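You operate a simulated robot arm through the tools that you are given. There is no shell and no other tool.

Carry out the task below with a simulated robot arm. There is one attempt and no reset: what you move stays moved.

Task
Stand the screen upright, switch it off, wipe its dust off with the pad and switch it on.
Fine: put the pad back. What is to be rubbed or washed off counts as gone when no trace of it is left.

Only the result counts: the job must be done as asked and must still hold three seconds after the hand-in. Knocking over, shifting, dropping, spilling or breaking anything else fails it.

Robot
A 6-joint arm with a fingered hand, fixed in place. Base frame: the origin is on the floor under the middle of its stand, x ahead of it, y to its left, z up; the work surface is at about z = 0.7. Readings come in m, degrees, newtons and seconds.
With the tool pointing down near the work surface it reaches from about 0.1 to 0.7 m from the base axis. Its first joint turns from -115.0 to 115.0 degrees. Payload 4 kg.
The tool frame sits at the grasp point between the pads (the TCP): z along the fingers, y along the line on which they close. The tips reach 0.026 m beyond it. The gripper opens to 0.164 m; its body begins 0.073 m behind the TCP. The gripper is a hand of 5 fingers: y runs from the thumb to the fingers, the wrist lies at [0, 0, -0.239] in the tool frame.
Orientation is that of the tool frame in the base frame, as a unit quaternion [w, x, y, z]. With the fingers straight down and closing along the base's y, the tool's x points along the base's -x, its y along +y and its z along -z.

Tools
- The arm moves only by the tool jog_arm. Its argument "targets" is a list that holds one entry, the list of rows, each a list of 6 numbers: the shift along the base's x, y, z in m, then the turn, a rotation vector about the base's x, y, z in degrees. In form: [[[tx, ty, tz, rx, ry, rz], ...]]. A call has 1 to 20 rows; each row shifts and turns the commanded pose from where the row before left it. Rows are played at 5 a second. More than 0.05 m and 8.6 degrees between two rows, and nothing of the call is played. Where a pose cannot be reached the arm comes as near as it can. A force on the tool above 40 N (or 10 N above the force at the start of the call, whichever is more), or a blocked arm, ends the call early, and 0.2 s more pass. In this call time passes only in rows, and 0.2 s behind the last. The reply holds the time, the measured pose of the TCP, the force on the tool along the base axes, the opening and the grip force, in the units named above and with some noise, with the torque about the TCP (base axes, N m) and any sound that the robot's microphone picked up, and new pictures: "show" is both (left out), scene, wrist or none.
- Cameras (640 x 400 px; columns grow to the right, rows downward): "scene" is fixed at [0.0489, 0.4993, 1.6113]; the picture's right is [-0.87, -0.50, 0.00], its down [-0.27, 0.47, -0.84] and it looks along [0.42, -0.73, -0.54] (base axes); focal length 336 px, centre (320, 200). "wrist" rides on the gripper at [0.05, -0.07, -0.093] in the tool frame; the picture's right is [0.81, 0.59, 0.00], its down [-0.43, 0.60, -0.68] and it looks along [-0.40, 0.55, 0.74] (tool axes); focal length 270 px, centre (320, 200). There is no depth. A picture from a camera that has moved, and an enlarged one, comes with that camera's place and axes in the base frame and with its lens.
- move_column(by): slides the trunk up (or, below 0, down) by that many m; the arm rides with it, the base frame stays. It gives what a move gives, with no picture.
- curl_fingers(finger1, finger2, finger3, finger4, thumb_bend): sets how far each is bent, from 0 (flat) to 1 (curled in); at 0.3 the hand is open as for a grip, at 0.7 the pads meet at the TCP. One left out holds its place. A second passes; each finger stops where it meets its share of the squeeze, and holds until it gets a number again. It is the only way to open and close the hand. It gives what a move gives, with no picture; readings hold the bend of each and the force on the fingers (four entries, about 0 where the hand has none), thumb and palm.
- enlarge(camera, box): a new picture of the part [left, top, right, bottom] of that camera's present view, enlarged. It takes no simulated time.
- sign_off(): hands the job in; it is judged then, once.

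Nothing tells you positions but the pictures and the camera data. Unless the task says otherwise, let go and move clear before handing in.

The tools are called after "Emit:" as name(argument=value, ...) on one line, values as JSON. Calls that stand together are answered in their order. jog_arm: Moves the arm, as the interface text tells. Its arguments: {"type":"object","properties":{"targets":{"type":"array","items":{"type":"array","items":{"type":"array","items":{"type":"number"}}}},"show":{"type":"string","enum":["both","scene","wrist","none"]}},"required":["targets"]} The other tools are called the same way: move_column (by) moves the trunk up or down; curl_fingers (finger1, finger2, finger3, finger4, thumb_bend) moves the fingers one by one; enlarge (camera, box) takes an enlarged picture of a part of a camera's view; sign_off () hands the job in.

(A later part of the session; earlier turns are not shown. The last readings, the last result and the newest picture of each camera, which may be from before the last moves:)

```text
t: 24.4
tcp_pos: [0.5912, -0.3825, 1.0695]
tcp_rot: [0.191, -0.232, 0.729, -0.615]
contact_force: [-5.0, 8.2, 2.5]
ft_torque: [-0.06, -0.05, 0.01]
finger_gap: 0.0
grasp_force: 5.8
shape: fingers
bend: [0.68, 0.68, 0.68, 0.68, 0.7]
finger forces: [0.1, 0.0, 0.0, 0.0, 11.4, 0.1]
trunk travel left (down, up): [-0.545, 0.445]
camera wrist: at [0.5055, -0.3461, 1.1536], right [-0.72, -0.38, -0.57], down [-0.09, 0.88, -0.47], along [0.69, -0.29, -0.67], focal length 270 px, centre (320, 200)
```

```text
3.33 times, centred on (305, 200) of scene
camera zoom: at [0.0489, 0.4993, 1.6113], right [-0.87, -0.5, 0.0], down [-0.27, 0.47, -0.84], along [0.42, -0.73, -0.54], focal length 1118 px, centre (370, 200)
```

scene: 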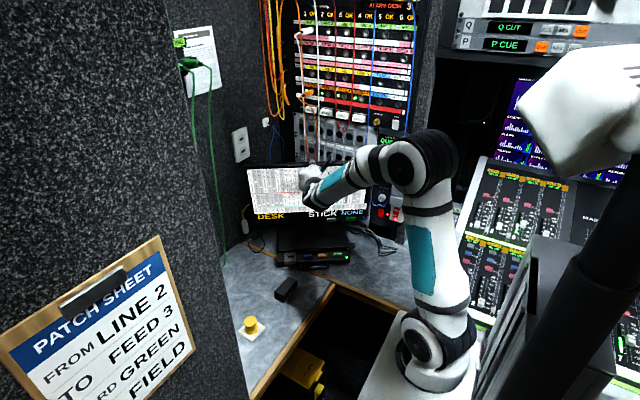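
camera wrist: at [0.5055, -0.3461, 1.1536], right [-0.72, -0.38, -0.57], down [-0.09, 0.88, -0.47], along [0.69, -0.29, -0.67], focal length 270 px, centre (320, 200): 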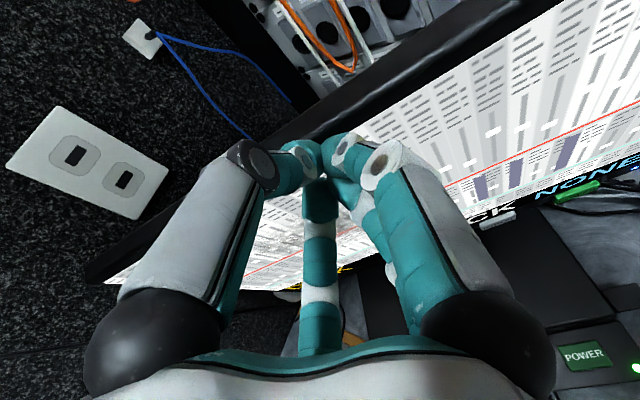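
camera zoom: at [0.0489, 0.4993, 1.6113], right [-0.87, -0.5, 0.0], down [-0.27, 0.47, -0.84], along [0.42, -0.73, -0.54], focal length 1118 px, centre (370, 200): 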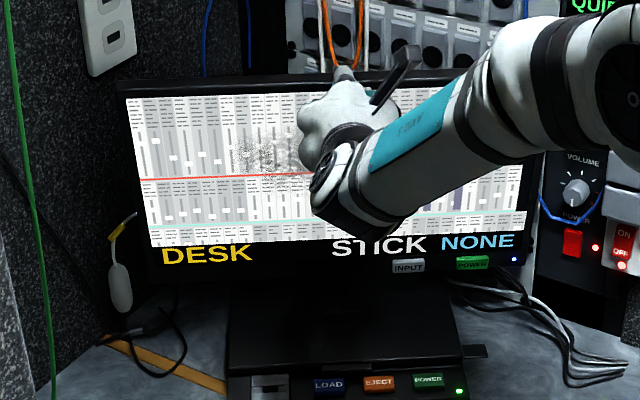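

Contact came at about 10 N and the screen yields at a steady force, so it sits on a friction hinge. I'll keep pushing its top back step by step, watching for a stop.

Emit:
jog_arm(targets=[[[0.0023, -0.00328, 0, 0, 0, 0], [0.0023, -0.00328, 0, 0, 0, 0], [0.0023, -0.00328, 0, 0, 0, 0], [0.0023, -0.00328, 0, 0, 0, 0]]], show="none")

Emit:
jog_arm(targets=[[[0.0023, -0.00328, 0, 0, 0, 0], [0.0023, -0.00328, 0, 0, 0, 0], [0.0023, -0.00328, 0, 0, 0, 0], [0.0023, -0.00328, 0, 0, 0, 0]]], show="both")

Emit:
enlarge(camera="scene", box=[230, 140, 380, 260])

```text
t: 25.4
tcp_pos: [0.601, -0.3971, 1.0696]
tcp_rot: [0.192, -0.231, 0.729, -0.615]
contact_force: [-5.0, 7.9, 2.0]
ft_torque: [-0.05, -0.04, 0.0]
finger_gap: 0.0
grasp_force: 5.6
shape: fingers
bend: [0.68, 0.68, 0.68, 0.68, 0.7]
finger forces: [0.0, 0.0, 0.0, 0.1, 10.6, 0.0]
trunk travel left (down, up): [-0.545, 0.445]
```

```text
t: 26.4
tcp_pos: [0.6086, -0.41, 1.0703]
tcp_rot: [0.191, -0.231, 0.729, -0.615]
contact_force: [-5.8, 6.7, 2.4]
ft_torque: [-0.09, -0.07, -0.06]
finger_gap: 0.0002
grasp_force: 4.3
shape: fingers
bend: [0.68, 0.68, 0.68, 0.68, 0.7]
finger forces: [0.1, 0.0, 0.1, 0.0, 9.4, 0.0]
trunk travel left (down, up): [-0.545, 0.445]
camera wrist: at [0.5237, -0.373, 1.1535], right [-0.72, -0.38, -0.58], down [-0.09, 0.88, -0.47], along [0.69, -0.29, -0.67], focal length 270 px, centre (320, 200)
```

scene: 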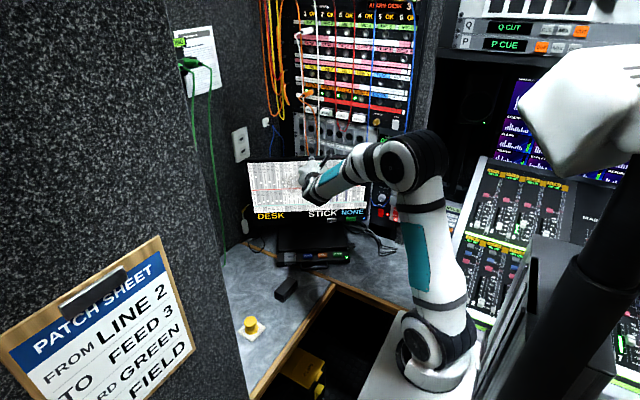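
wrist: 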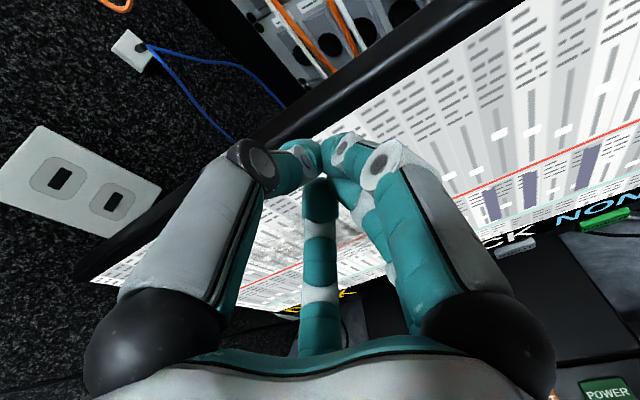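

```text
3.33 times, centred on (305, 200) of scene
camera zoom: at [0.0489, 0.4993, 1.6113], right [-0.87, -0.5, 0.0], down [-0.27, 0.47, -0.84], along [0.42, -0.73, -0.54], focal length 1118 px, centre (370, 200)
```

zoom: 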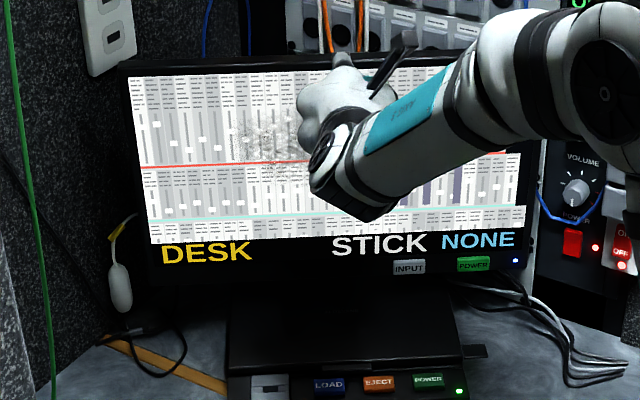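

The top has moved back about 4 cm with a steady, slightly falling force and no stop yet. I'll measure the remaining lean from the frame's corners at high zoom.

Emit:
enlarge(camera="scene", box=[236, 150, 268, 170])

Emit:
enlarge(camera="scene", box=[250, 210, 298, 240])

Emit:
enlarge(camera="scene", box=[330, 200, 378, 230])

```text
16.00 times, centred on (252, 160) of scene
camera zoom: at [0.0489, 0.4993, 1.6113], right [-0.87, -0.5, 0.0], down [-0.27, 0.47, -0.84], along [0.42, -0.73, -0.54], focal length 5369 px, centre (1408, 840)
```

zoom: 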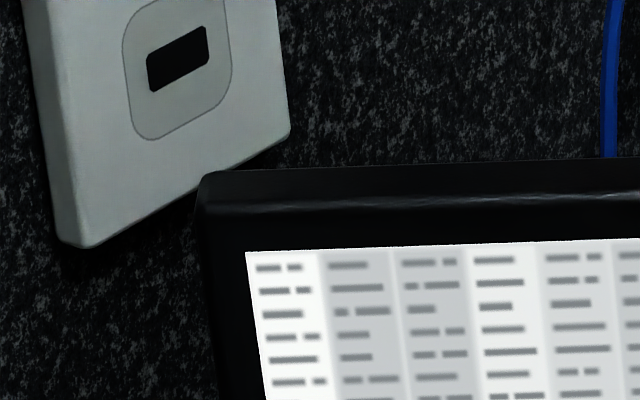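

```text
13.33 times, centred on (274, 225) of scene
camera zoom: at [0.0489, 0.4993, 1.6113], right [-0.87, -0.5, 0.0], down [-0.27, 0.47, -0.84], along [0.42, -0.73, -0.54], focal length 4474 px, centre (933, -133)
```

zoom: 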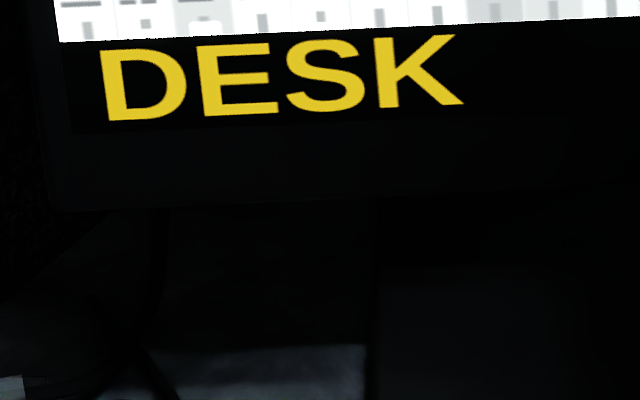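

```text
13.33 times, centred on (354, 215) of scene
camera zoom: at [0.0489, 0.4993, 1.6113], right [-0.87, -0.5, 0.0], down [-0.27, 0.47, -0.84], along [0.42, -0.73, -0.54], focal length 4474 px, centre (-133, 0)
```

zoom: 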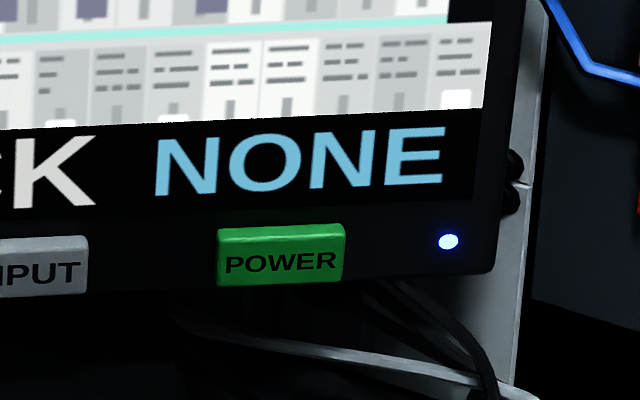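

The remaining lean now looks like only 1–4°, so I'll back the hand off before it gets in the way of a careful measurement.

Emit:
jog_arm(targets=[[[-0.0225, 0.032, 0, 0, 0, 0], [-0.0225, 0.032, 0, 0, 0, 0], [-0.0225, 0.032, 0, 0, 0, 0], [-0.0225, 0.032, 0, 0, 0, 0], [-0.0225, 0.032, 0, 0, 0, 0], [-0.0225, 0.032, 0, 0, 0, 0]]], show="none")

Emit:
move_column(by=-0.15)

Emit:
enlarge(camera="scene", box=[230, 140, 390, 240])

Emit:
enlarge(camera="wrist", box=[0, 0, 640, 400])

```text
t: 27.8
tcp_pos: [0.4753, -0.2158, 1.0704]
tcp_rot: [0.192, -0.233, 0.73, -0.614]
contact_force: [-0.5, -0.1, -0.6]
ft_torque: [0.03, -0.01, -0.01]
finger_gap: 0.0002
grasp_force: 0.1
shape: fingers
bend: [0.68, 0.68, 0.68, 0.68, 0.69]
finger forces: [0.1, 0.0, 0.0, 0.0, 0.0, 0.1]
trunk travel left (down, up): [-0.545, 0.445]
```

```text
t: 29.5
tcp_pos: [0.4752, -0.2171, 0.9197]
tcp_rot: [0.192, -0.232, 0.73, -0.614]
contact_force: [0.2, 0.5, -0.1]
ft_torque: [-0.03, -0.02, -0.03]
finger_gap: 0.0001
grasp_force: 0.1
shape: fingers
bend: [0.68, 0.68, 0.68, 0.68, 0.69]
finger forces: [0.1, 0.0, 0.1, 0.0, 0.0, 0.0]
trunk travel left (down, up): [-0.395, 0.595]
```

```text
4.00 times, centred on (310, 190) of scene
camera zoom: at [0.0489, 0.4993, 1.6113], right [-0.87, -0.5, 0.0], down [-0.27, 0.47, -0.84], along [0.42, -0.73, -0.54], focal length 1342 px, centre (360, 240)
```

zoom: 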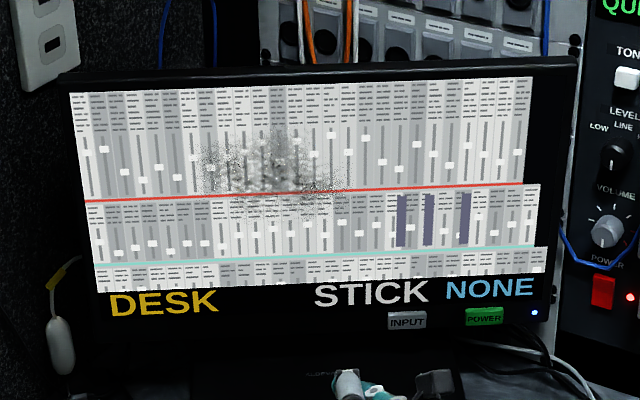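

```text
1.00 times, centred on (320, 200) of wrist (not enlarged: the box is as wide or as high as the picture)
camera zoom: at [0.3892, -0.1796, 1.0039], right [-0.72, -0.38, -0.58], down [-0.09, 0.88, -0.47], along [0.69, -0.29, -0.67], focal length 270 px, centre (320, 200)
```

zoom: 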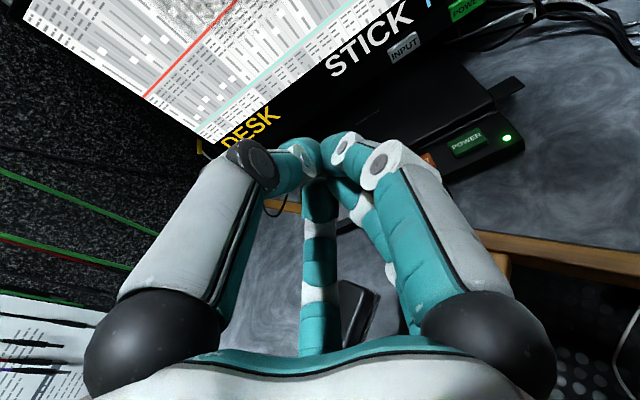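

The whole screen is visible now, so I'll zoom on its four corners.

Emit:
enlarge(camera="scene", box=[236, 148, 268, 168])

Emit:
enlarge(camera="scene", box=[350, 144, 382, 164])

Emit:
enlarge(camera="scene", box=[240, 212, 272, 232])

Emit:
enlarge(camera="scene", box=[346, 204, 378, 224])

```text
16.00 times, centred on (252, 158) of scene
camera zoom: at [0.0489, 0.4993, 1.6113], right [-0.87, -0.5, 0.0], down [-0.27, 0.47, -0.84], along [0.42, -0.73, -0.54], focal length 5369 px, centre (1408, 872)
```

zoom: 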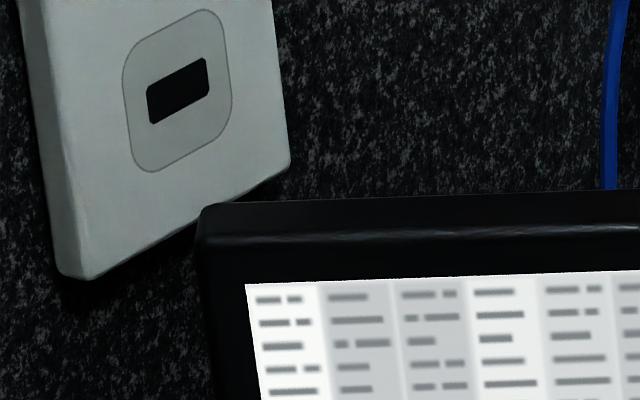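

```text
16.00 times, centred on (366, 154) of scene
camera zoom: at [0.0489, 0.4993, 1.6113], right [-0.87, -0.5, 0.0], down [-0.27, 0.47, -0.84], along [0.42, -0.73, -0.54], focal length 5369 px, centre (-416, 936)
```

zoom: 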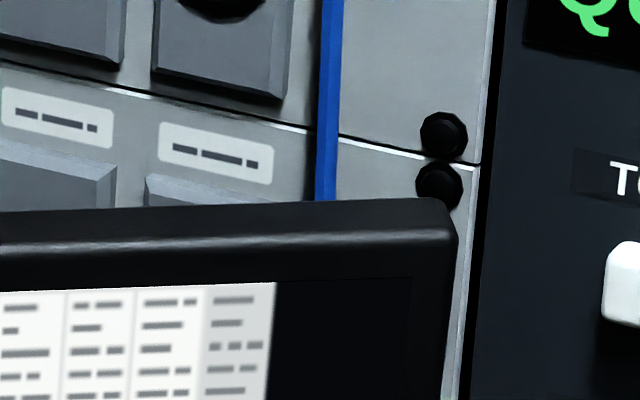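

```text
16.00 times, centred on (256, 222) of scene
camera zoom: at [0.0489, 0.4993, 1.6113], right [-0.87, -0.5, 0.0], down [-0.27, 0.47, -0.84], along [0.42, -0.73, -0.54], focal length 5369 px, centre (1344, -152)
```

zoom: 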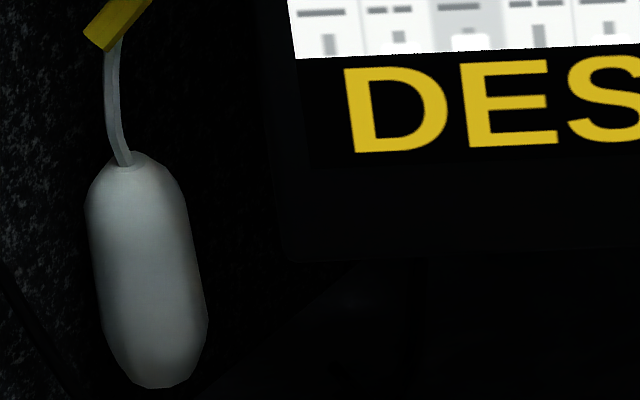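

```text
16.00 times, centred on (362, 214) of scene
camera zoom: at [0.0489, 0.4993, 1.6113], right [-0.87, -0.5, 0.0], down [-0.27, 0.47, -0.84], along [0.42, -0.73, -0.54], focal length 5369 px, centre (-352, -24)
```

zoom: 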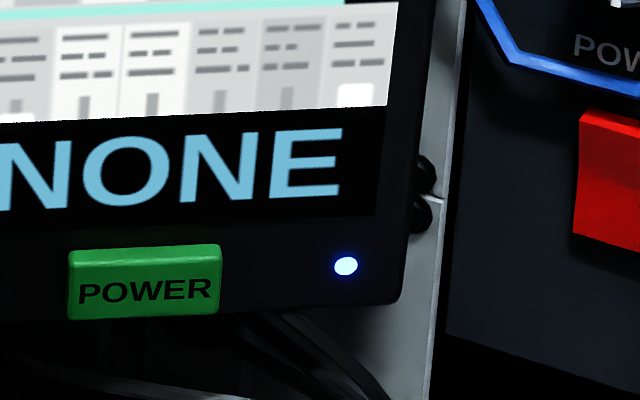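

From the corners I estimate a remaining lean of about 3–4°, but I want it more exactly. I'll touch the lower part of the screen lightly with the same hand posture and compare depths with the top contact.

Emit:
jog_arm(targets=[[[0.0215, -0.0307, -0.007, 0, 0, 0], [0.0215, -0.0307, -0.007, 0, 0, 0], [0.0215, -0.0307, -0.007, 0, 0, 0], [0.0215, -0.0307, -0.007, 0, 0, 0]]])

Emit:
enlarge(camera="scene", box=[230, 150, 390, 270])

```text
t: 30.5
tcp_pos: [0.5605, -0.3406, 0.8913]
tcp_rot: [0.191, -0.232, 0.729, -0.614]
contact_force: [0.1, 1.2, 0.9]
ft_torque: [0.0, 0.01, -0.02]
finger_gap: 0.0
grasp_force: 0.2
shape: fingers
bend: [0.68, 0.68, 0.68, 0.68, 0.69]
finger forces: [0.0, 0.1, 0.1, 0.0, 0.0, 0.0]
trunk travel left (down, up): [-0.395, 0.595]
camera wrist: at [0.4746, -0.3032, 0.9751], right [-0.72, -0.38, -0.57], down [-0.09, 0.88, -0.47], along [0.69, -0.29, -0.67], focal length 270 px, centre (320, 200)
```

scene: 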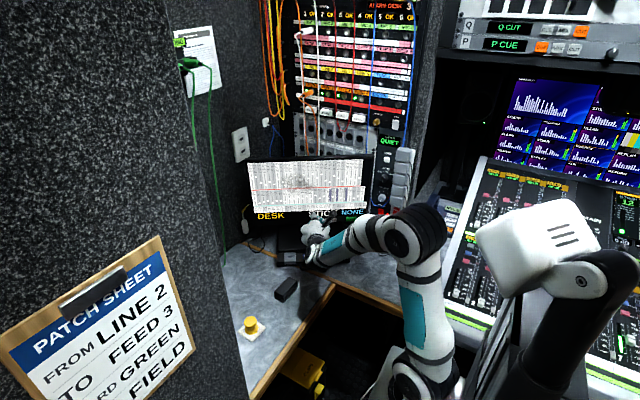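
wrist: 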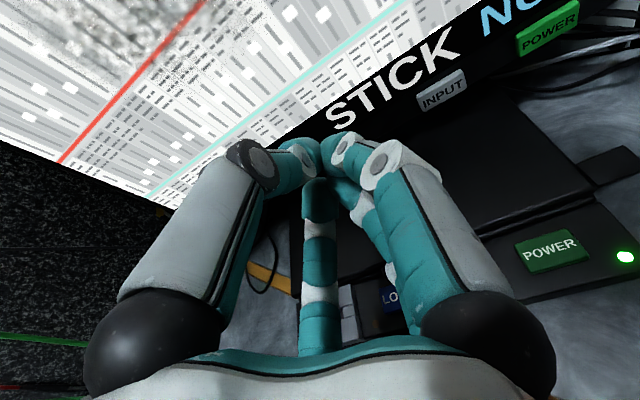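

```text
3.33 times, centred on (310, 210) of scene
camera zoom: at [0.0489, 0.4993, 1.6113], right [-0.87, -0.5, 0.0], down [-0.27, 0.47, -0.84], along [0.42, -0.73, -0.54], focal length 1118 px, centre (353, 167)
```

zoom: 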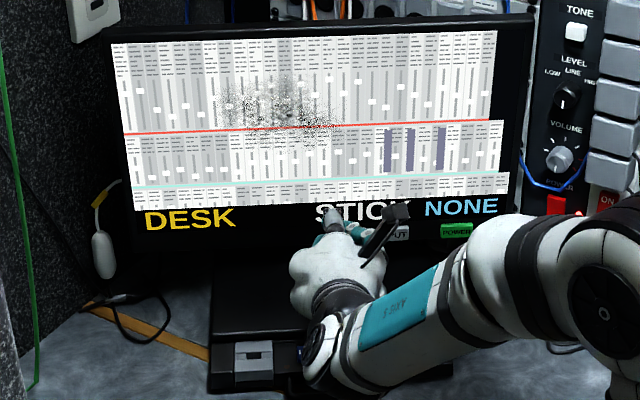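

The hand hovers in front of the lower part of the screen. I'll creep in until I feel contact.

Emit:
jog_arm(targets=[[[0.01148, -0.01638, 0, 0, 0, 0], [0.01148, -0.01638, 0, 0, 0, 0], [0.01148, -0.01638, 0, 0, 0, 0], [0.00574, -0.00819, 0, 0, 0, 0]]], show="wrist")

Emit:
jog_arm(targets=[[[0.00172, -0.00246, 0, 0, 0, 0]]], show="none")

Emit:
jog_arm(targets=[[[0.00172, -0.00246, 0, 0, 0, 0]]], show="none")

Emit:
jog_arm(targets=[[[0.00172, -0.00246, 0, 0, 0, 0]]], show="none")

```text
t: 31.5
tcp_pos: [0.601, -0.3965, 0.891]
tcp_rot: [0.192, -0.232, 0.729, -0.615]
contact_force: [-0.7, -0.9, -0.6]
ft_torque: [-0.02, 0.0, 0.0]
finger_gap: 0.0
grasp_force: 0.1
shape: fingers
bend: [0.68, 0.68, 0.68, 0.68, 0.69]
finger forces: [0.0, 0.1, 0.0, 0.0, 0.1, 0.1]
trunk travel left (down, up): [-0.395, 0.595]
camera wrist: at [0.515, -0.3596, 0.9743], right [-0.72, -0.38, -0.57], down [-0.09, 0.88, -0.47], along [0.69, -0.29, -0.67], focal length 270 px, centre (320, 200)
```

wrist: 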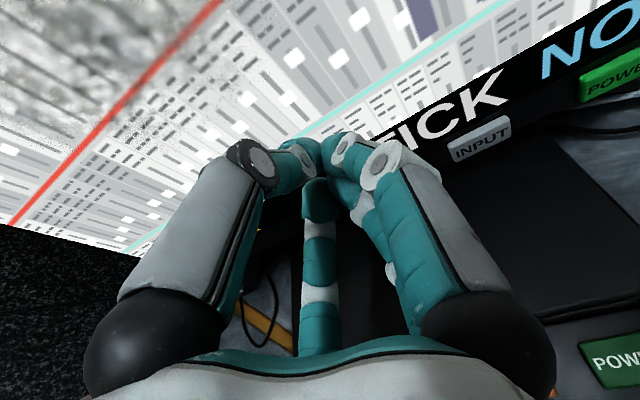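

```text
t: 31.9
tcp_pos: [0.6027, -0.3968, 0.8916]
tcp_rot: [0.191, -0.232, 0.729, -0.614]
contact_force: [-0.3, 0.1, -1.0]
ft_torque: [0.03, 0.02, 0.01]
finger_gap: 0.0001
grasp_force: 0.1
shape: fingers
bend: [0.68, 0.68, 0.68, 0.68, 0.69]
finger forces: [0.0, 0.1, 0.0, 0.1, 0.0, 0.0]
trunk travel left (down, up): [-0.395, 0.595]
```

```text
t: 32.3
tcp_pos: [0.6052, -0.4012, 0.8909]
tcp_rot: [0.192, -0.231, 0.73, -0.614]
contact_force: [0.2, 0.2, 1.2]
ft_torque: [-0.04, 0.02, -0.01]
finger_gap: 0.0002
grasp_force: 0.2
shape: fingers
bend: [0.68, 0.68, 0.68, 0.68, 0.69]
finger forces: [0.0, 0.0, 0.1, 0.0, 0.0, 0.1]
trunk travel left (down, up): [-0.395, 0.595]
```

```text
t: 32.7
tcp_pos: [0.607, -0.4043, 0.8906]
tcp_rot: [0.192, -0.231, 0.73, -0.614]
contact_force: [0.4, -0.1, 0.4]
ft_torque: [-0.03, -0.02, 0.01]
finger_gap: 0.0
grasp_force: 0.1
shape: fingers
bend: [0.68, 0.68, 0.68, 0.68, 0.69]
finger forces: [0.0, 0.0, 0.0, 0.0, 0.1, 0.0]
trunk travel left (down, up): [-0.395, 0.595]
```

Still no contact, so I'll keep stepping 2 mm at a time.

Emit:
jog_arm(targets=[[[0.00172, -0.00246, 0, 0, 0, 0]]], show="none")

Emit:
jog_arm(targets=[[[0.00115, -0.00164, 0, 0, 0, 0]]], show="none")

Emit:
jog_arm(targets=[[[0.00115, -0.00164, 0, 0, 0, 0]]], show="none")

Emit:
jog_arm(targets=[[[0.00115, -0.00164, 0, 0, 0, 0]]], show="none")

```text
t: 33.1
tcp_pos: [0.6094, -0.4055, 0.8924]
tcp_rot: [0.192, -0.232, 0.729, -0.614]
contact_force: [0.1, -0.7, 0.1]
ft_torque: [-0.02, 0.01, -0.01]
finger_gap: 0.0002
grasp_force: 0.2
shape: fingers
bend: [0.68, 0.68, 0.68, 0.68, 0.69]
finger forces: [0.1, 0.0, 0.1, 0.0, 0.0, 0.0]
trunk travel left (down, up): [-0.395, 0.595]
```

```text
t: 33.5
tcp_pos: [0.6089, -0.4079, 0.8917]
tcp_rot: [0.191, -0.231, 0.73, -0.614]
contact_force: [0.7, -0.2, 0.1]
ft_torque: [0.02, -0.04, -0.01]
finger_gap: 0.0
grasp_force: 0.2
shape: fingers
bend: [0.68, 0.68, 0.68, 0.68, 0.69]
finger forces: [0.1, 0.0, 0.0, 0.1, 0.0, 0.0]
trunk travel left (down, up): [-0.395, 0.595]
```

```text
t: 33.9
tcp_pos: [0.6113, -0.4086, 0.8915]
tcp_rot: [0.192, -0.231, 0.729, -0.615]
contact_force: [0.3, 0.4, 0.8]
ft_torque: [-0.02, 0.0, 0.05]
finger_gap: 0.0
grasp_force: 0.1
shape: fingers
bend: [0.68, 0.68, 0.68, 0.68, 0.69]
finger forces: [0.0, 0.0, 0.0, 0.1, 0.1, 0.0]
trunk travel left (down, up): [-0.395, 0.595]
```

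```text
t: 34.3
tcp_pos: [0.612, -0.4115, 0.8911]
tcp_rot: [0.192, -0.232, 0.73, -0.614]
contact_force: [0.4, -0.1, 1.2]
ft_torque: [-0.01, 0.03, 0.04]
finger_gap: 0.0
grasp_force: 0.0
shape: fingers
bend: [0.68, 0.68, 0.68, 0.68, 0.69]
finger forces: [0.1, 0.0, 0.1, 0.0, 0.0, 0.1]
trunk travel left (down, up): [-0.395, 0.595]
```

Emit:
jog_arm(targets=[[[0.00115, -0.00164, 0, 0, 0, 0]]], show="none")

Emit:
jog_arm(targets=[[[0.00115, -0.00164, 0, 0, 0, 0]]], show="none")

Emit:
jog_arm(targets=[[[0.00115, -0.00164, 0, 0, 0, 0]]], show="none")

Emit:
jog_arm(targets=[[[0.00115, -0.00164, 0, 0, 0, 0]]], show="wrist")

```text
t: 34.7
tcp_pos: [0.6131, -0.4132, 0.8923]
tcp_rot: [0.192, -0.233, 0.729, -0.614]
contact_force: [-0.1, 0.0, -0.4]
ft_torque: [-0.02, 0.0, 0.0]
finger_gap: 0.0001
grasp_force: 0.0
shape: fingers
bend: [0.68, 0.68, 0.68, 0.68, 0.69]
finger forces: [0.1, 0.1, 0.1, 0.1, 0.0, 0.1]
trunk travel left (down, up): [-0.395, 0.595]
```

```text
t: 35.1
tcp_pos: [0.6139, -0.4134, 0.8911]
tcp_rot: [0.192, -0.232, 0.729, -0.615]
contact_force: [0.2, 0.9, -0.1]
ft_torque: [-0.02, 0.01, -0.02]
finger_gap: 0.0
grasp_force: 0.0
shape: fingers
bend: [0.68, 0.68, 0.68, 0.68, 0.69]
finger forces: [0.0, 0.1, 0.0, 0.1, 0.0, 0.1]
trunk travel left (down, up): [-0.395, 0.595]
```

```text
t: 35.5
tcp_pos: [0.6148, -0.4168, 0.8922]
tcp_rot: [0.192, -0.232, 0.729, -0.614]
contact_force: [-0.3, 0.7, -0.5]
ft_torque: [0.02, 0.0, 0.03]
finger_gap: 0.0001
grasp_force: 0.0
shape: fingers
bend: [0.68, 0.68, 0.68, 0.68, 0.69]
finger forces: [0.0, 0.1, 0.0, 0.1, 0.0, 0.1]
trunk travel left (down, up): [-0.395, 0.595]
```

```text
t: 35.9
tcp_pos: [0.6157, -0.4172, 0.8917]
tcp_rot: [0.192, -0.231, 0.73, -0.614]
contact_force: [0.0, 0.2, 0.3]
ft_torque: [-0.01, -0.02, -0.01]
finger_gap: 0.0
grasp_force: 0.1
shape: fingers
bend: [0.68, 0.68, 0.68, 0.68, 0.69]
finger forces: [0.0, 0.0, 0.0, 0.1, 0.0, 0.1]
trunk travel left (down, up): [-0.395, 0.595]
camera wrist: at [0.5299, -0.3812, 0.9759], right [-0.72, -0.38, -0.58], down [-0.09, 0.88, -0.47], along [0.69, -0.29, -0.67], focal length 270 px, centre (320, 200)
```

wrist: 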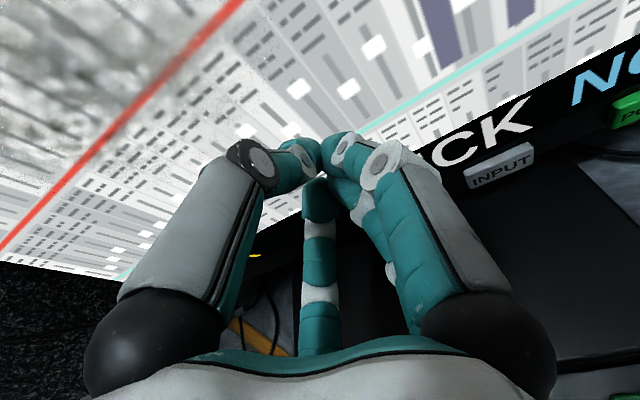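

Emit:
jog_arm(targets=[[[0.00115, -0.00164, 0, 0, 0, 0]]], show="none")

Emit:
jog_arm(targets=[[[0.00115, -0.00164, 0, 0, 0, 0]]], show="none")

Emit:
jog_arm(targets=[[[0.00115, -0.00164, 0, 0, 0, 0]]], show="none")

Emit:
jog_arm(targets=[[[0.00115, -0.00164, 0, 0, 0, 0]]], show="none")

```text
t: 36.3
tcp_pos: [0.6181, -0.4197, 0.8912]
tcp_rot: [0.192, -0.232, 0.73, -0.614]
contact_force: [-0.2, 0.1, 0.0]
ft_torque: [0.0, -0.01, -0.02]
finger_gap: 0.0
grasp_force: 0.0
shape: fingers
bend: [0.68, 0.68, 0.68, 0.68, 0.69]
finger forces: [0.0, 0.1, 0.0, 0.0, 0.0, 0.1]
trunk travel left (down, up): [-0.395, 0.595]
```

```text
t: 36.7
tcp_pos: [0.6183, -0.4216, 0.8914]
tcp_rot: [0.192, -0.232, 0.729, -0.614]
contact_force: [-2.5, 2.2, 0.3]
ft_torque: [-0.03, 0.02, -0.03]
finger_gap: 0.0
grasp_force: 0.1
shape: fingers
bend: [0.68, 0.68, 0.68, 0.68, 0.69]
finger forces: [0.1, 0.0, 0.0, 0.0, 0.0, 0.0]
trunk travel left (down, up): [-0.395, 0.595]
```

```text
t: 37.1
tcp_pos: [0.6189, -0.4213, 0.8911]
tcp_rot: [0.192, -0.232, 0.729, -0.614]
contact_force: [-10.7, 12.3, 1.7]
ft_torque: [-0.07, -0.07, -0.05]
finger_gap: 0.0
grasp_force: 14.5
shape: fingers
bend: [0.68, 0.68, 0.68, 0.68, 0.7]
finger forces: [10.1, 0.1, 0.0, 9.1, 10.1, 0.0]
trunk travel left (down, up): [-0.395, 0.595]
```

```text
t: 37.5
tcp_pos: [0.62, -0.4213, 0.8925]
tcp_rot: [0.192, -0.232, 0.728, -0.615]
contact_force: [-17.7, 22.2, 3.9]
ft_torque: [-0.11, -0.07, -0.08]
finger_gap: 0.0001
grasp_force: 20.8
shape: fingers
bend: [0.68, 0.68, 0.68, 0.68, 0.7]
finger forces: [16.3, 0.0, 0.1, 15.0, 10.8, 0.0]
trunk travel left (down, up): [-0.395, 0.595]
```

I've got contact at TCP depth n ≈ -0.700 at z 0.89, against -0.685 at the top, so about 4° of forward lean remains, matching the pictures. I'll back off, rise back to the top bezel and push it about 18 mm further.

Emit:
jog_arm(targets=[[[-0.0115, 0.0164, 0, 0, 0, 0], [-0.0115, 0.0164, 0, 0, 0, 0], [-0.0172, 0.0246, 0, 0, 0, 0], [-0.0172, 0.0246, 0, 0, 0, 0]]], show="none")

Emit:
move_column(by=0.178)

```text
t: 38.5
tcp_pos: [0.5619, -0.3421, 0.8917]
tcp_rot: [0.191, -0.231, 0.73, -0.614]
contact_force: [0.7, 0.5, -0.5]
ft_torque: [0.02, 0.01, -0.01]
finger_gap: 0.0002
grasp_force: 0.2
shape: fingers
bend: [0.68, 0.68, 0.68, 0.68, 0.69]
finger forces: [0.0, 0.0, 0.1, 0.1, 0.0, 0.0]
trunk travel left (down, up): [-0.395, 0.595]
```

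```text
t: 40.5
tcp_pos: [0.5617, -0.3429, 1.0692]
tcp_rot: [0.192, -0.231, 0.729, -0.615]
contact_force: [0.2, 0.2, 0.4]
ft_torque: [0.01, -0.01, -0.03]
finger_gap: 0.0001
grasp_force: 0.1
shape: fingers
bend: [0.68, 0.68, 0.68, 0.68, 0.69]
finger forces: [0.1, 0.0, 0.0, 0.1, 0.0, 0.0]
trunk travel left (down, up): [-0.573, 0.417]
```

Back at the top height, I'll approach to just before contact.

Emit:
jog_arm(targets=[[[0.01148, -0.01638, 0, 0, 0, 0], [0.01148, -0.01638, 0, 0, 0, 0], [0.01148, -0.01638, 0, 0, 0, 0], [0.00459, -0.00655, 0, 0, 0, 0], [0.00344, -0.00491, 0, 0, 0, 0]]], show="none")

Emit:
jog_arm(targets=[[[0.00172, -0.00246, 0, 0, 0, 0], [0.00172, -0.00246, 0, 0, 0, 0]]], show="none")

Emit:
jog_arm(targets=[[[0.00172, -0.00246, 0, 0, 0, 0], [0.00172, -0.00246, 0, 0, 0, 0]]], show="none")

Emit:
jog_arm(targets=[[[0.00172, -0.00246, 0, 0, 0, 0], [0.00172, -0.00246, 0, 0, 0, 0]]], show="none")

```text
t: 41.7
tcp_pos: [0.6043, -0.4047, 1.07]
tcp_rot: [0.192, -0.231, 0.729, -0.615]
contact_force: [-0.1, 0.4, -0.1]
ft_torque: [0.0, 0.01, -0.01]
finger_gap: 0.0002
grasp_force: 0.1
shape: fingers
bend: [0.68, 0.68, 0.68, 0.68, 0.69]
finger forces: [0.0, 0.0, 0.0, 0.0, 0.0, 0.0]
trunk travel left (down, up): [-0.573, 0.417]
```

```text
t: 42.3
tcp_pos: [0.6088, -0.4085, 1.0702]
tcp_rot: [0.191, -0.231, 0.73, -0.614]
contact_force: [0.8, 0.3, -0.6]
ft_torque: [-0.01, -0.01, -0.01]
finger_gap: 0.0001
grasp_force: 0.0
shape: fingers
bend: [0.68, 0.68, 0.68, 0.68, 0.69]
finger forces: [0.0, 0.1, 0.1, 0.0, 0.0, 0.0]
trunk travel left (down, up): [-0.573, 0.417]
```

```text
t: 42.9
tcp_pos: [0.6105, -0.4116, 1.0702]
tcp_rot: [0.192, -0.232, 0.73, -0.614]
contact_force: [-3.7, 7.8, 1.8]
ft_torque: [-0.09, -0.04, 0.01]
finger_gap: 0.0
grasp_force: 4.3
shape: fingers
bend: [0.68, 0.68, 0.68, 0.68, 0.7]
finger forces: [0.1, 0.1, 0.0, 0.0, 8.8, 0.1]
trunk travel left (down, up): [-0.573, 0.417]
```

```text
t: 43.5
tcp_pos: [0.6145, -0.4175, 1.0716]
tcp_rot: [0.192, -0.232, 0.728, -0.616]
contact_force: [-4.2, 7.7, 3.4]
ft_torque: [-0.08, -0.02, 0.02]
finger_gap: 0.0
grasp_force: 7.0
shape: fingers
bend: [0.68, 0.68, 0.68, 0.68, 0.7]
finger forces: [7.3, 0.1, 0.0, 6.6, 0.0, 0.1]
trunk travel left (down, up): [-0.573, 0.417]
```

The contact has shifted to the fingers as the screen straightens, as expected. About 9 mm more is needed, so I'll push in 3 mm pairs.

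Emit:
jog_arm(targets=[[[0.00143, -0.00205, 0, 0, 0, 0], [0.00143, -0.00205, 0, 0, 0, 0]]], show="none")

Emit:
jog_arm(targets=[[[0.00115, -0.00164, 0, 0, 0, 0], [0.00115, -0.00164, 0, 0, 0, 0]]], show="wrist")

```text
t: 44.1
tcp_pos: [0.6166, -0.4208, 1.0707]
tcp_rot: [0.191, -0.232, 0.729, -0.615]
contact_force: [-4.8, 7.8, 2.8]
ft_torque: [-0.09, -0.07, 0.02]
finger_gap: 0.0
grasp_force: 6.6
shape: fingers
bend: [0.68, 0.68, 0.68, 0.68, 0.69]
finger forces: [7.4, 0.0, 0.0, 6.3, 0.0, 0.1]
trunk travel left (down, up): [-0.573, 0.417]
```

```text
t: 44.7
tcp_pos: [0.6197, -0.426, 1.0714]
tcp_rot: [0.192, -0.232, 0.729, -0.615]
contact_force: [-5.5, 8.4, 3.4]
ft_torque: [-0.05, -0.08, 0.05]
finger_gap: 0.0
grasp_force: 7.0
shape: fingers
bend: [0.68, 0.68, 0.68, 0.68, 0.69]
finger forces: [7.5, 0.0, 0.0, 6.5, 0.1, 0.0]
trunk travel left (down, up): [-0.573, 0.417]
camera wrist: at [0.5329, -0.3877, 1.1553], right [-0.72, -0.38, -0.58], down [-0.09, 0.88, -0.47], along [0.69, -0.29, -0.67], focal length 270 px, centre (320, 200)
```

wrist: 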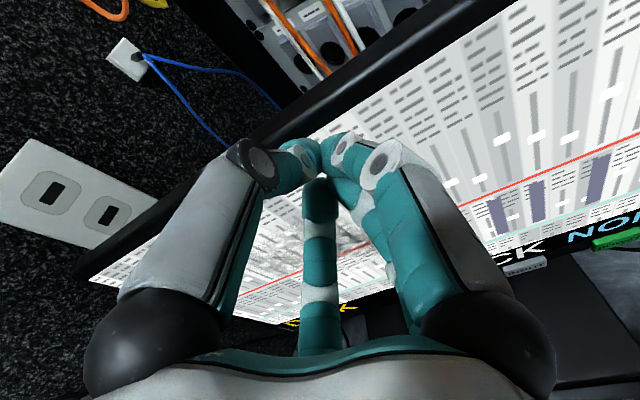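

TCP depth is -0.7046, my target. I'll back away as before and re-measure with the corner zooms.

Emit:
jog_arm(targets=[[[-0.0225, 0.032, 0, 0, 0, 0], [-0.0225, 0.032, 0, 0, 0, 0], [-0.0225, 0.032, 0, 0, 0, 0], [-0.0225, 0.032, 0, 0, 0, 0], [-0.0225, 0.032, 0, 0, 0, 0], [-0.0225, 0.032, 0, 0, 0, 0]]], show="none")

Emit:
move_column(by=-0.16)

Emit:
enlarge(camera="scene", box=[236, 148, 268, 168])

Emit:
enlarge(camera="scene", box=[350, 144, 382, 164])

Emit:
enlarge(camera="scene", box=[240, 212, 272, 232])

Emit:
enlarge(camera="scene", box=[346, 204, 378, 224])

```text
t: 46.1
tcp_pos: [0.4835, -0.2334, 1.0713]
tcp_rot: [0.192, -0.232, 0.73, -0.614]
contact_force: [-0.2, -0.7, -0.1]
ft_torque: [0.01, -0.01, 0.01]
finger_gap: 0.0001
grasp_force: 0.0
shape: fingers
bend: [0.68, 0.68, 0.68, 0.68, 0.69]
finger forces: [0.0, 0.0, 0.1, 0.0, 0.1, 0.0]
trunk travel left (down, up): [-0.573, 0.417]
```

```text
t: 47.9
tcp_pos: [0.4846, -0.2322, 0.9116]
tcp_rot: [0.191, -0.232, 0.73, -0.614]
contact_force: [-0.1, -0.2, -0.6]
ft_torque: [0.01, -0.03, 0.0]
finger_gap: 0.0001
grasp_force: 0.0
shape: fingers
bend: [0.68, 0.68, 0.68, 0.68, 0.69]
finger forces: [0.0, 0.0, 0.1, 0.0, 0.0, 0.0]
trunk travel left (down, up): [-0.413, 0.577]
```

```text
16.00 times, centred on (252, 158) of scene
camera zoom: at [0.0489, 0.4993, 1.6113], right [-0.87, -0.5, 0.0], down [-0.27, 0.47, -0.84], along [0.42, -0.73, -0.54], focal length 5369 px, centre (1408, 872)
```

zoom: 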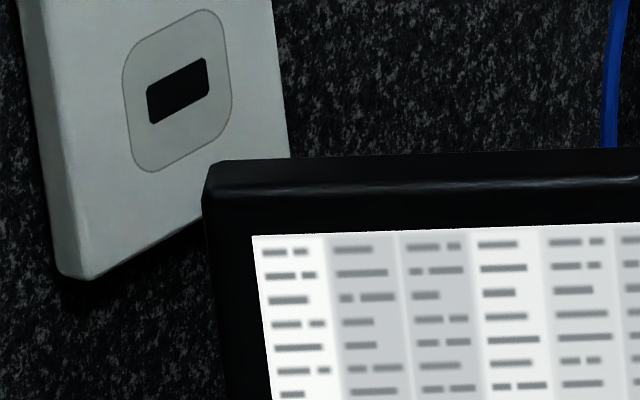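

```text
16.00 times, centred on (366, 154) of scene
camera zoom: at [0.0489, 0.4993, 1.6113], right [-0.87, -0.5, 0.0], down [-0.27, 0.47, -0.84], along [0.42, -0.73, -0.54], focal length 5369 px, centre (-416, 936)
```

zoom: 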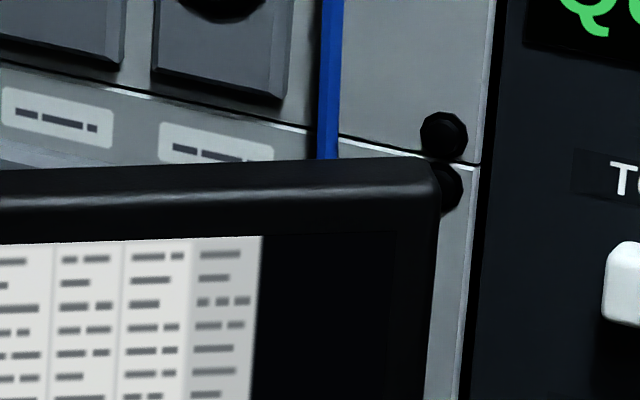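

```text
16.00 times, centred on (256, 222) of scene
camera zoom: at [0.0489, 0.4993, 1.6113], right [-0.87, -0.5, 0.0], down [-0.27, 0.47, -0.84], along [0.42, -0.73, -0.54], focal length 5369 px, centre (1344, -152)
```

zoom: 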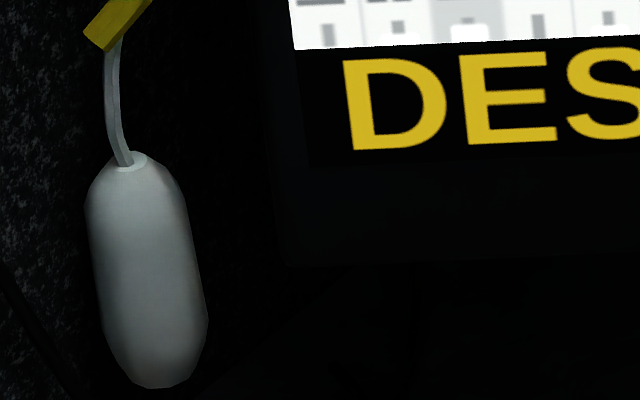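

```text
16.00 times, centred on (362, 214) of scene
camera zoom: at [0.0489, 0.4993, 1.6113], right [-0.87, -0.5, 0.0], down [-0.27, 0.47, -0.84], along [0.42, -0.73, -0.54], focal length 5369 px, centre (-352, -24)
```

zoom: 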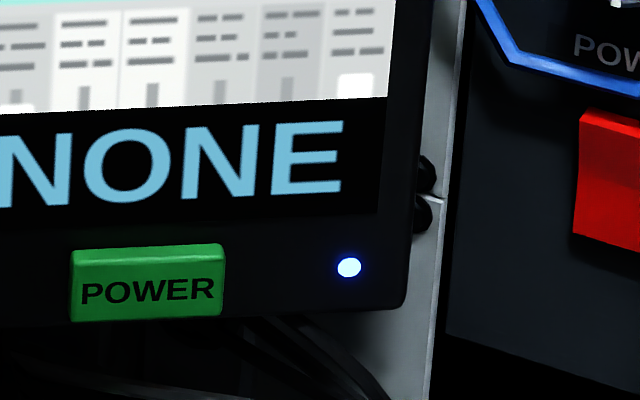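

Both side edges now converge as for a vertical plane to within about 1°, so the screen is upright. Next is the screen's POWER button at roughly (0.496, -0.531, 0.80): I'll tilt the hand to 45° so only the thumb leads, and bring it in front of the button.

Emit:
jog_arm(targets=[[[-0.0173, -0.032, 0.004, 5.73, 4.02, 0], [-0.0173, -0.032, 0.004, 5.73, 4.02, 0], [-0.0173, -0.032, 0.004, 5.73, 4.02, 0], [-0.0173, -0.032, 0.004, 5.73, 4.02, 0], [-0.0173, -0.032, 0.004, 5.73, 4.02, 0]]])

Emit:
enlarge(camera="scene", box=[290, 140, 420, 260])

```text
t: 49.1
tcp_pos: [0.3946, -0.399, 0.9337]
tcp_rot: [0.099, -0.283, 0.876, -0.377]
contact_force: [1.7, 3.1, -1.0]
ft_torque: [-0.18, 0.09, -0.21]
finger_gap: 0.0
grasp_force: 0.0
shape: fingers
bend: [0.68, 0.68, 0.68, 0.68, 0.69]
finger forces: [0.0, 0.0, 0.0, 0.0, 0.1, 0.0]
trunk travel left (down, up): [-0.413, 0.577]
camera wrist: at [0.3467, -0.4103, 1.0503], right [-0.91, -0.13, -0.39], down [-0.16, 0.99, 0.03], along [0.38, 0.09, -0.92], focal length 270 px, centre (320, 200)
```

scene: 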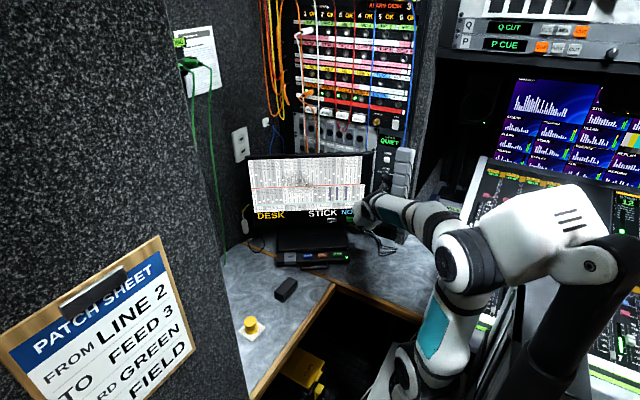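
wrist: 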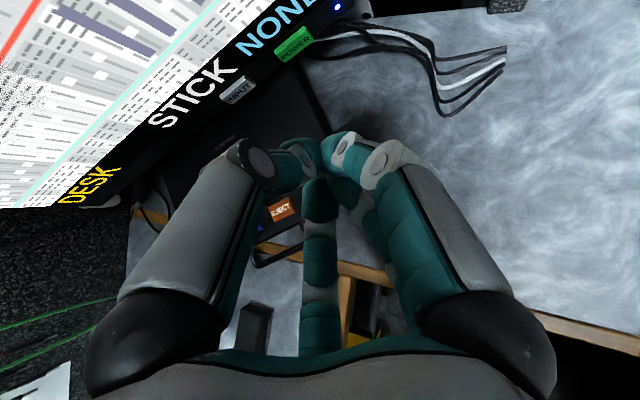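

```text
3.33 times, centred on (355, 200) of scene
camera zoom: at [0.0489, 0.4993, 1.6113], right [-0.87, -0.5, 0.0], down [-0.27, 0.47, -0.84], along [0.42, -0.73, -0.54], focal length 1118 px, centre (203, 200)
```

zoom: 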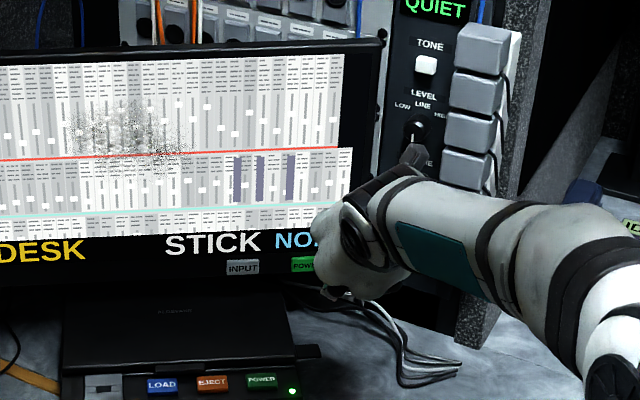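

The hand is near the POWER button's height but shows a small force reading. I'll check whether that persists with a still row.

Emit:
jog_arm(targets=[[[0, 0, 0, 0, 0, 0], [0, 0, 0, 0, 0, 0]]], show="none")

Emit:
enlarge(camera="wrist", box=[200, 0, 440, 150])

```text
t: 49.7
tcp_pos: [0.3987, -0.3923, 0.9313]
tcp_rot: [0.114, -0.279, 0.88, -0.366]
contact_force: [0.3, -0.2, -0.2]
ft_torque: [0.02, 0.0, 0.03]
finger_gap: 0.0001
grasp_force: 0.1
shape: fingers
bend: [0.68, 0.68, 0.68, 0.68, 0.69]
finger forces: [0.1, 0.0, 0.1, 0.1, 0.0, 0.1]
trunk travel left (down, up): [-0.413, 0.577]
```

```text
2.67 times, centred on (320, 75) of wrist
camera zoom: at [0.3489, -0.4078, 1.0463], right [-0.9, -0.13, -0.41], down [-0.17, 0.98, 0.05], along [0.4, 0.12, -0.91], focal length 721 px, centre (320, 533)
```

zoom: 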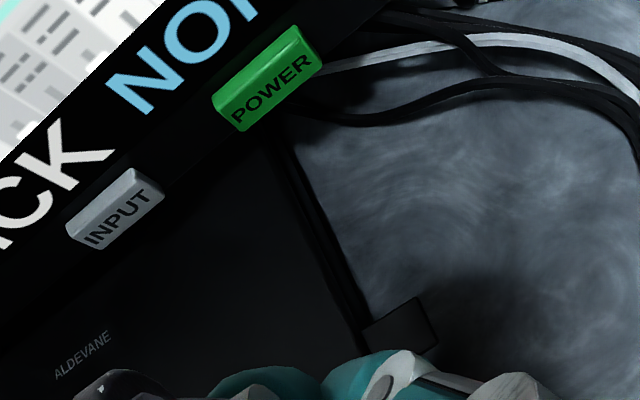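

The reading was only motion settling. I'll look closely at the fingertips in the wrist view to know where the thumb tip is before pressing.

Emit:
enlarge(camera="wrist", box=[220, 110, 420, 235])

Emit:
enlarge(camera="scene", box=[335, 185, 395, 225])

```text
3.20 times, centred on (320, 172) of wrist
camera zoom: at [0.3489, -0.4078, 1.0463], right [-0.9, -0.13, -0.41], down [-0.17, 0.98, 0.05], along [0.4, 0.12, -0.91], focal length 865 px, centre (320, 288)
```

zoom: 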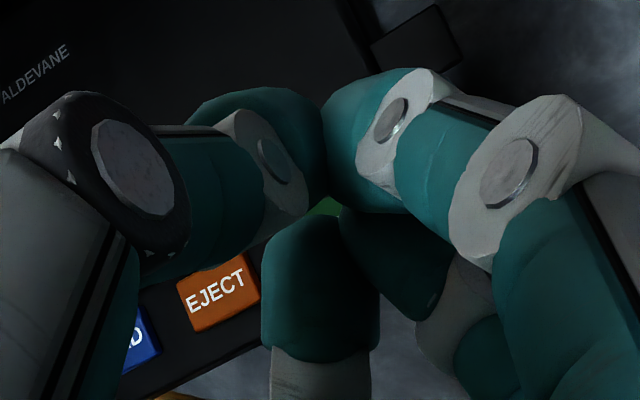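

```text
10.00 times, centred on (365, 205) of scene
camera zoom: at [0.0489, 0.4993, 1.6113], right [-0.87, -0.5, 0.0], down [-0.27, 0.47, -0.84], along [0.42, -0.73, -0.54], focal length 3356 px, centre (-130, 150)
```

zoom: 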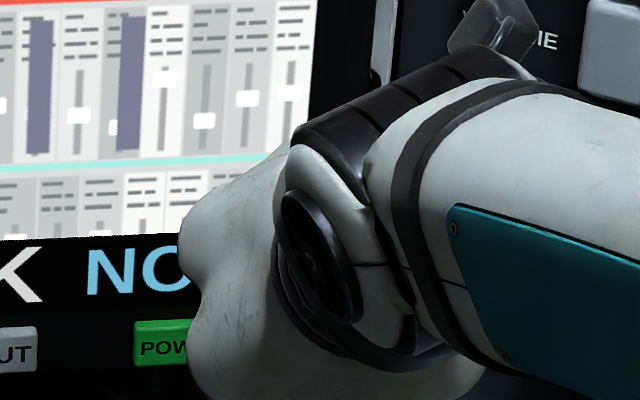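

The thumb tip sits about 23 mm ahead of the TCP towards the screen, and the deck's top is only about z 0.74, so there's room. I'll lower the hand and move to about 4 cm in front of the POWER button.

Emit:
jog_arm(targets=[[[0, 0, -0.04, 0, 0, 0], [0, 0, -0.04, 0, 0, 0], [0, 0, -0.04, 0, 0, 0], [0.0185, -0.0277, 0, 0, 0, 0], [0.0185, -0.0277, 0, 0, 0, 0], [0.0185, -0.0277, 0, 0, 0, 0], [0, 0, 0, 0, 0, 0]]])

Emit:
enlarge(camera="scene", box=[310, 170, 410, 240])

```text
t: 51.3
tcp_pos: [0.4553, -0.4756, 0.8119]
tcp_rot: [0.114, -0.28, 0.88, -0.367]
contact_force: [0.5, 0.4, -0.4]
ft_torque: [0.01, 0.02, 0.01]
finger_gap: 0.0
grasp_force: 0.0
shape: fingers
bend: [0.68, 0.68, 0.68, 0.68, 0.69]
finger forces: [0.0, 0.1, 0.0, 0.0, 0.1, 0.1]
trunk travel left (down, up): [-0.413, 0.577]
camera wrist: at [0.4049, -0.4911, 0.9272], right [-0.9, -0.13, -0.41], down [-0.17, 0.98, 0.05], along [0.4, 0.12, -0.91], focal length 270 px, centre (320, 200)
```

scene: 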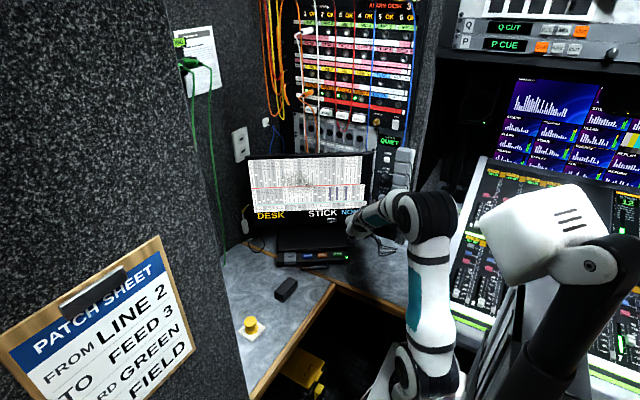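
wrist: 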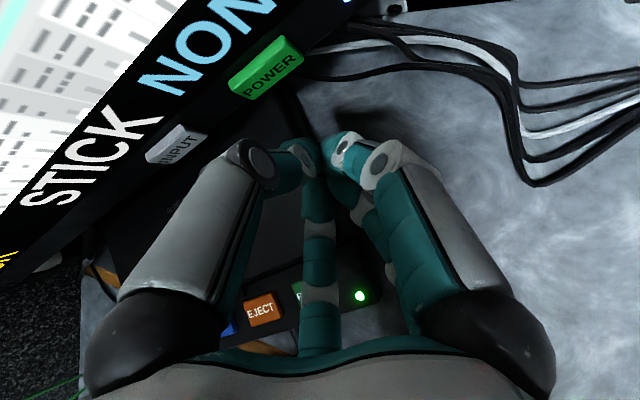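

```text
5.71 times, centred on (360, 205) of scene
camera zoom: at [0.0489, 0.4993, 1.6113], right [-0.87, -0.5, 0.0], down [-0.27, 0.47, -0.84], along [0.42, -0.73, -0.54], focal length 1918 px, centre (91, 171)
```

zoom: 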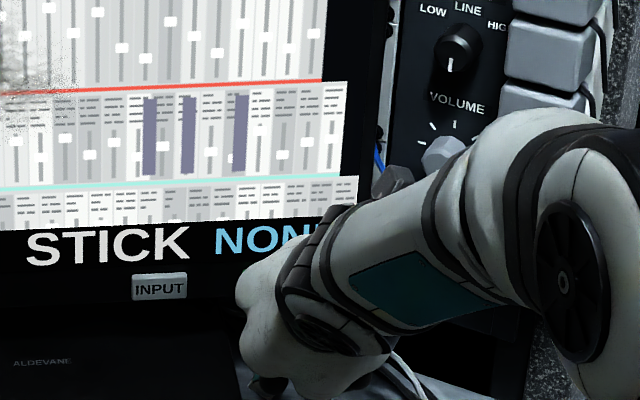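

The POWER button is visible close ahead. I'll zoom to fix its place relative to the thumb.

Emit:
enlarge(camera="wrist", box=[200, 20, 360, 120])

Emit:
enlarge(camera="wrist", box=[220, 20, 380, 220])

```text
4.00 times, centred on (280, 70) of wrist
camera zoom: at [0.4049, -0.4911, 0.9272], right [-0.9, -0.13, -0.41], down [-0.17, 0.98, 0.05], along [0.4, 0.12, -0.91], focal length 1081 px, centre (480, 720)
```

zoom: 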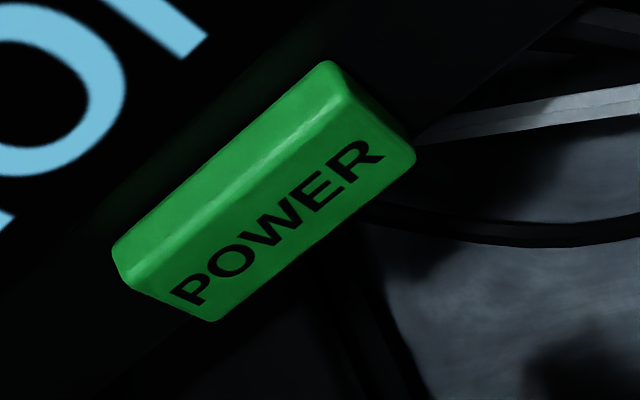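

```text
2.00 times, centred on (300, 120) of wrist
camera zoom: at [0.4049, -0.4911, 0.9272], right [-0.9, -0.13, -0.41], down [-0.17, 0.98, 0.05], along [0.4, 0.12, -0.91], focal length 541 px, centre (360, 360)
```

zoom: 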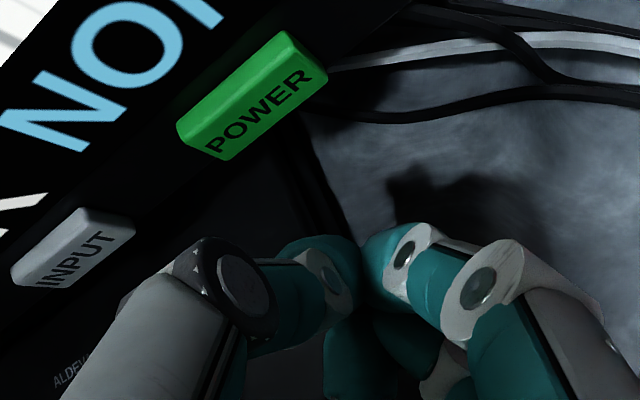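

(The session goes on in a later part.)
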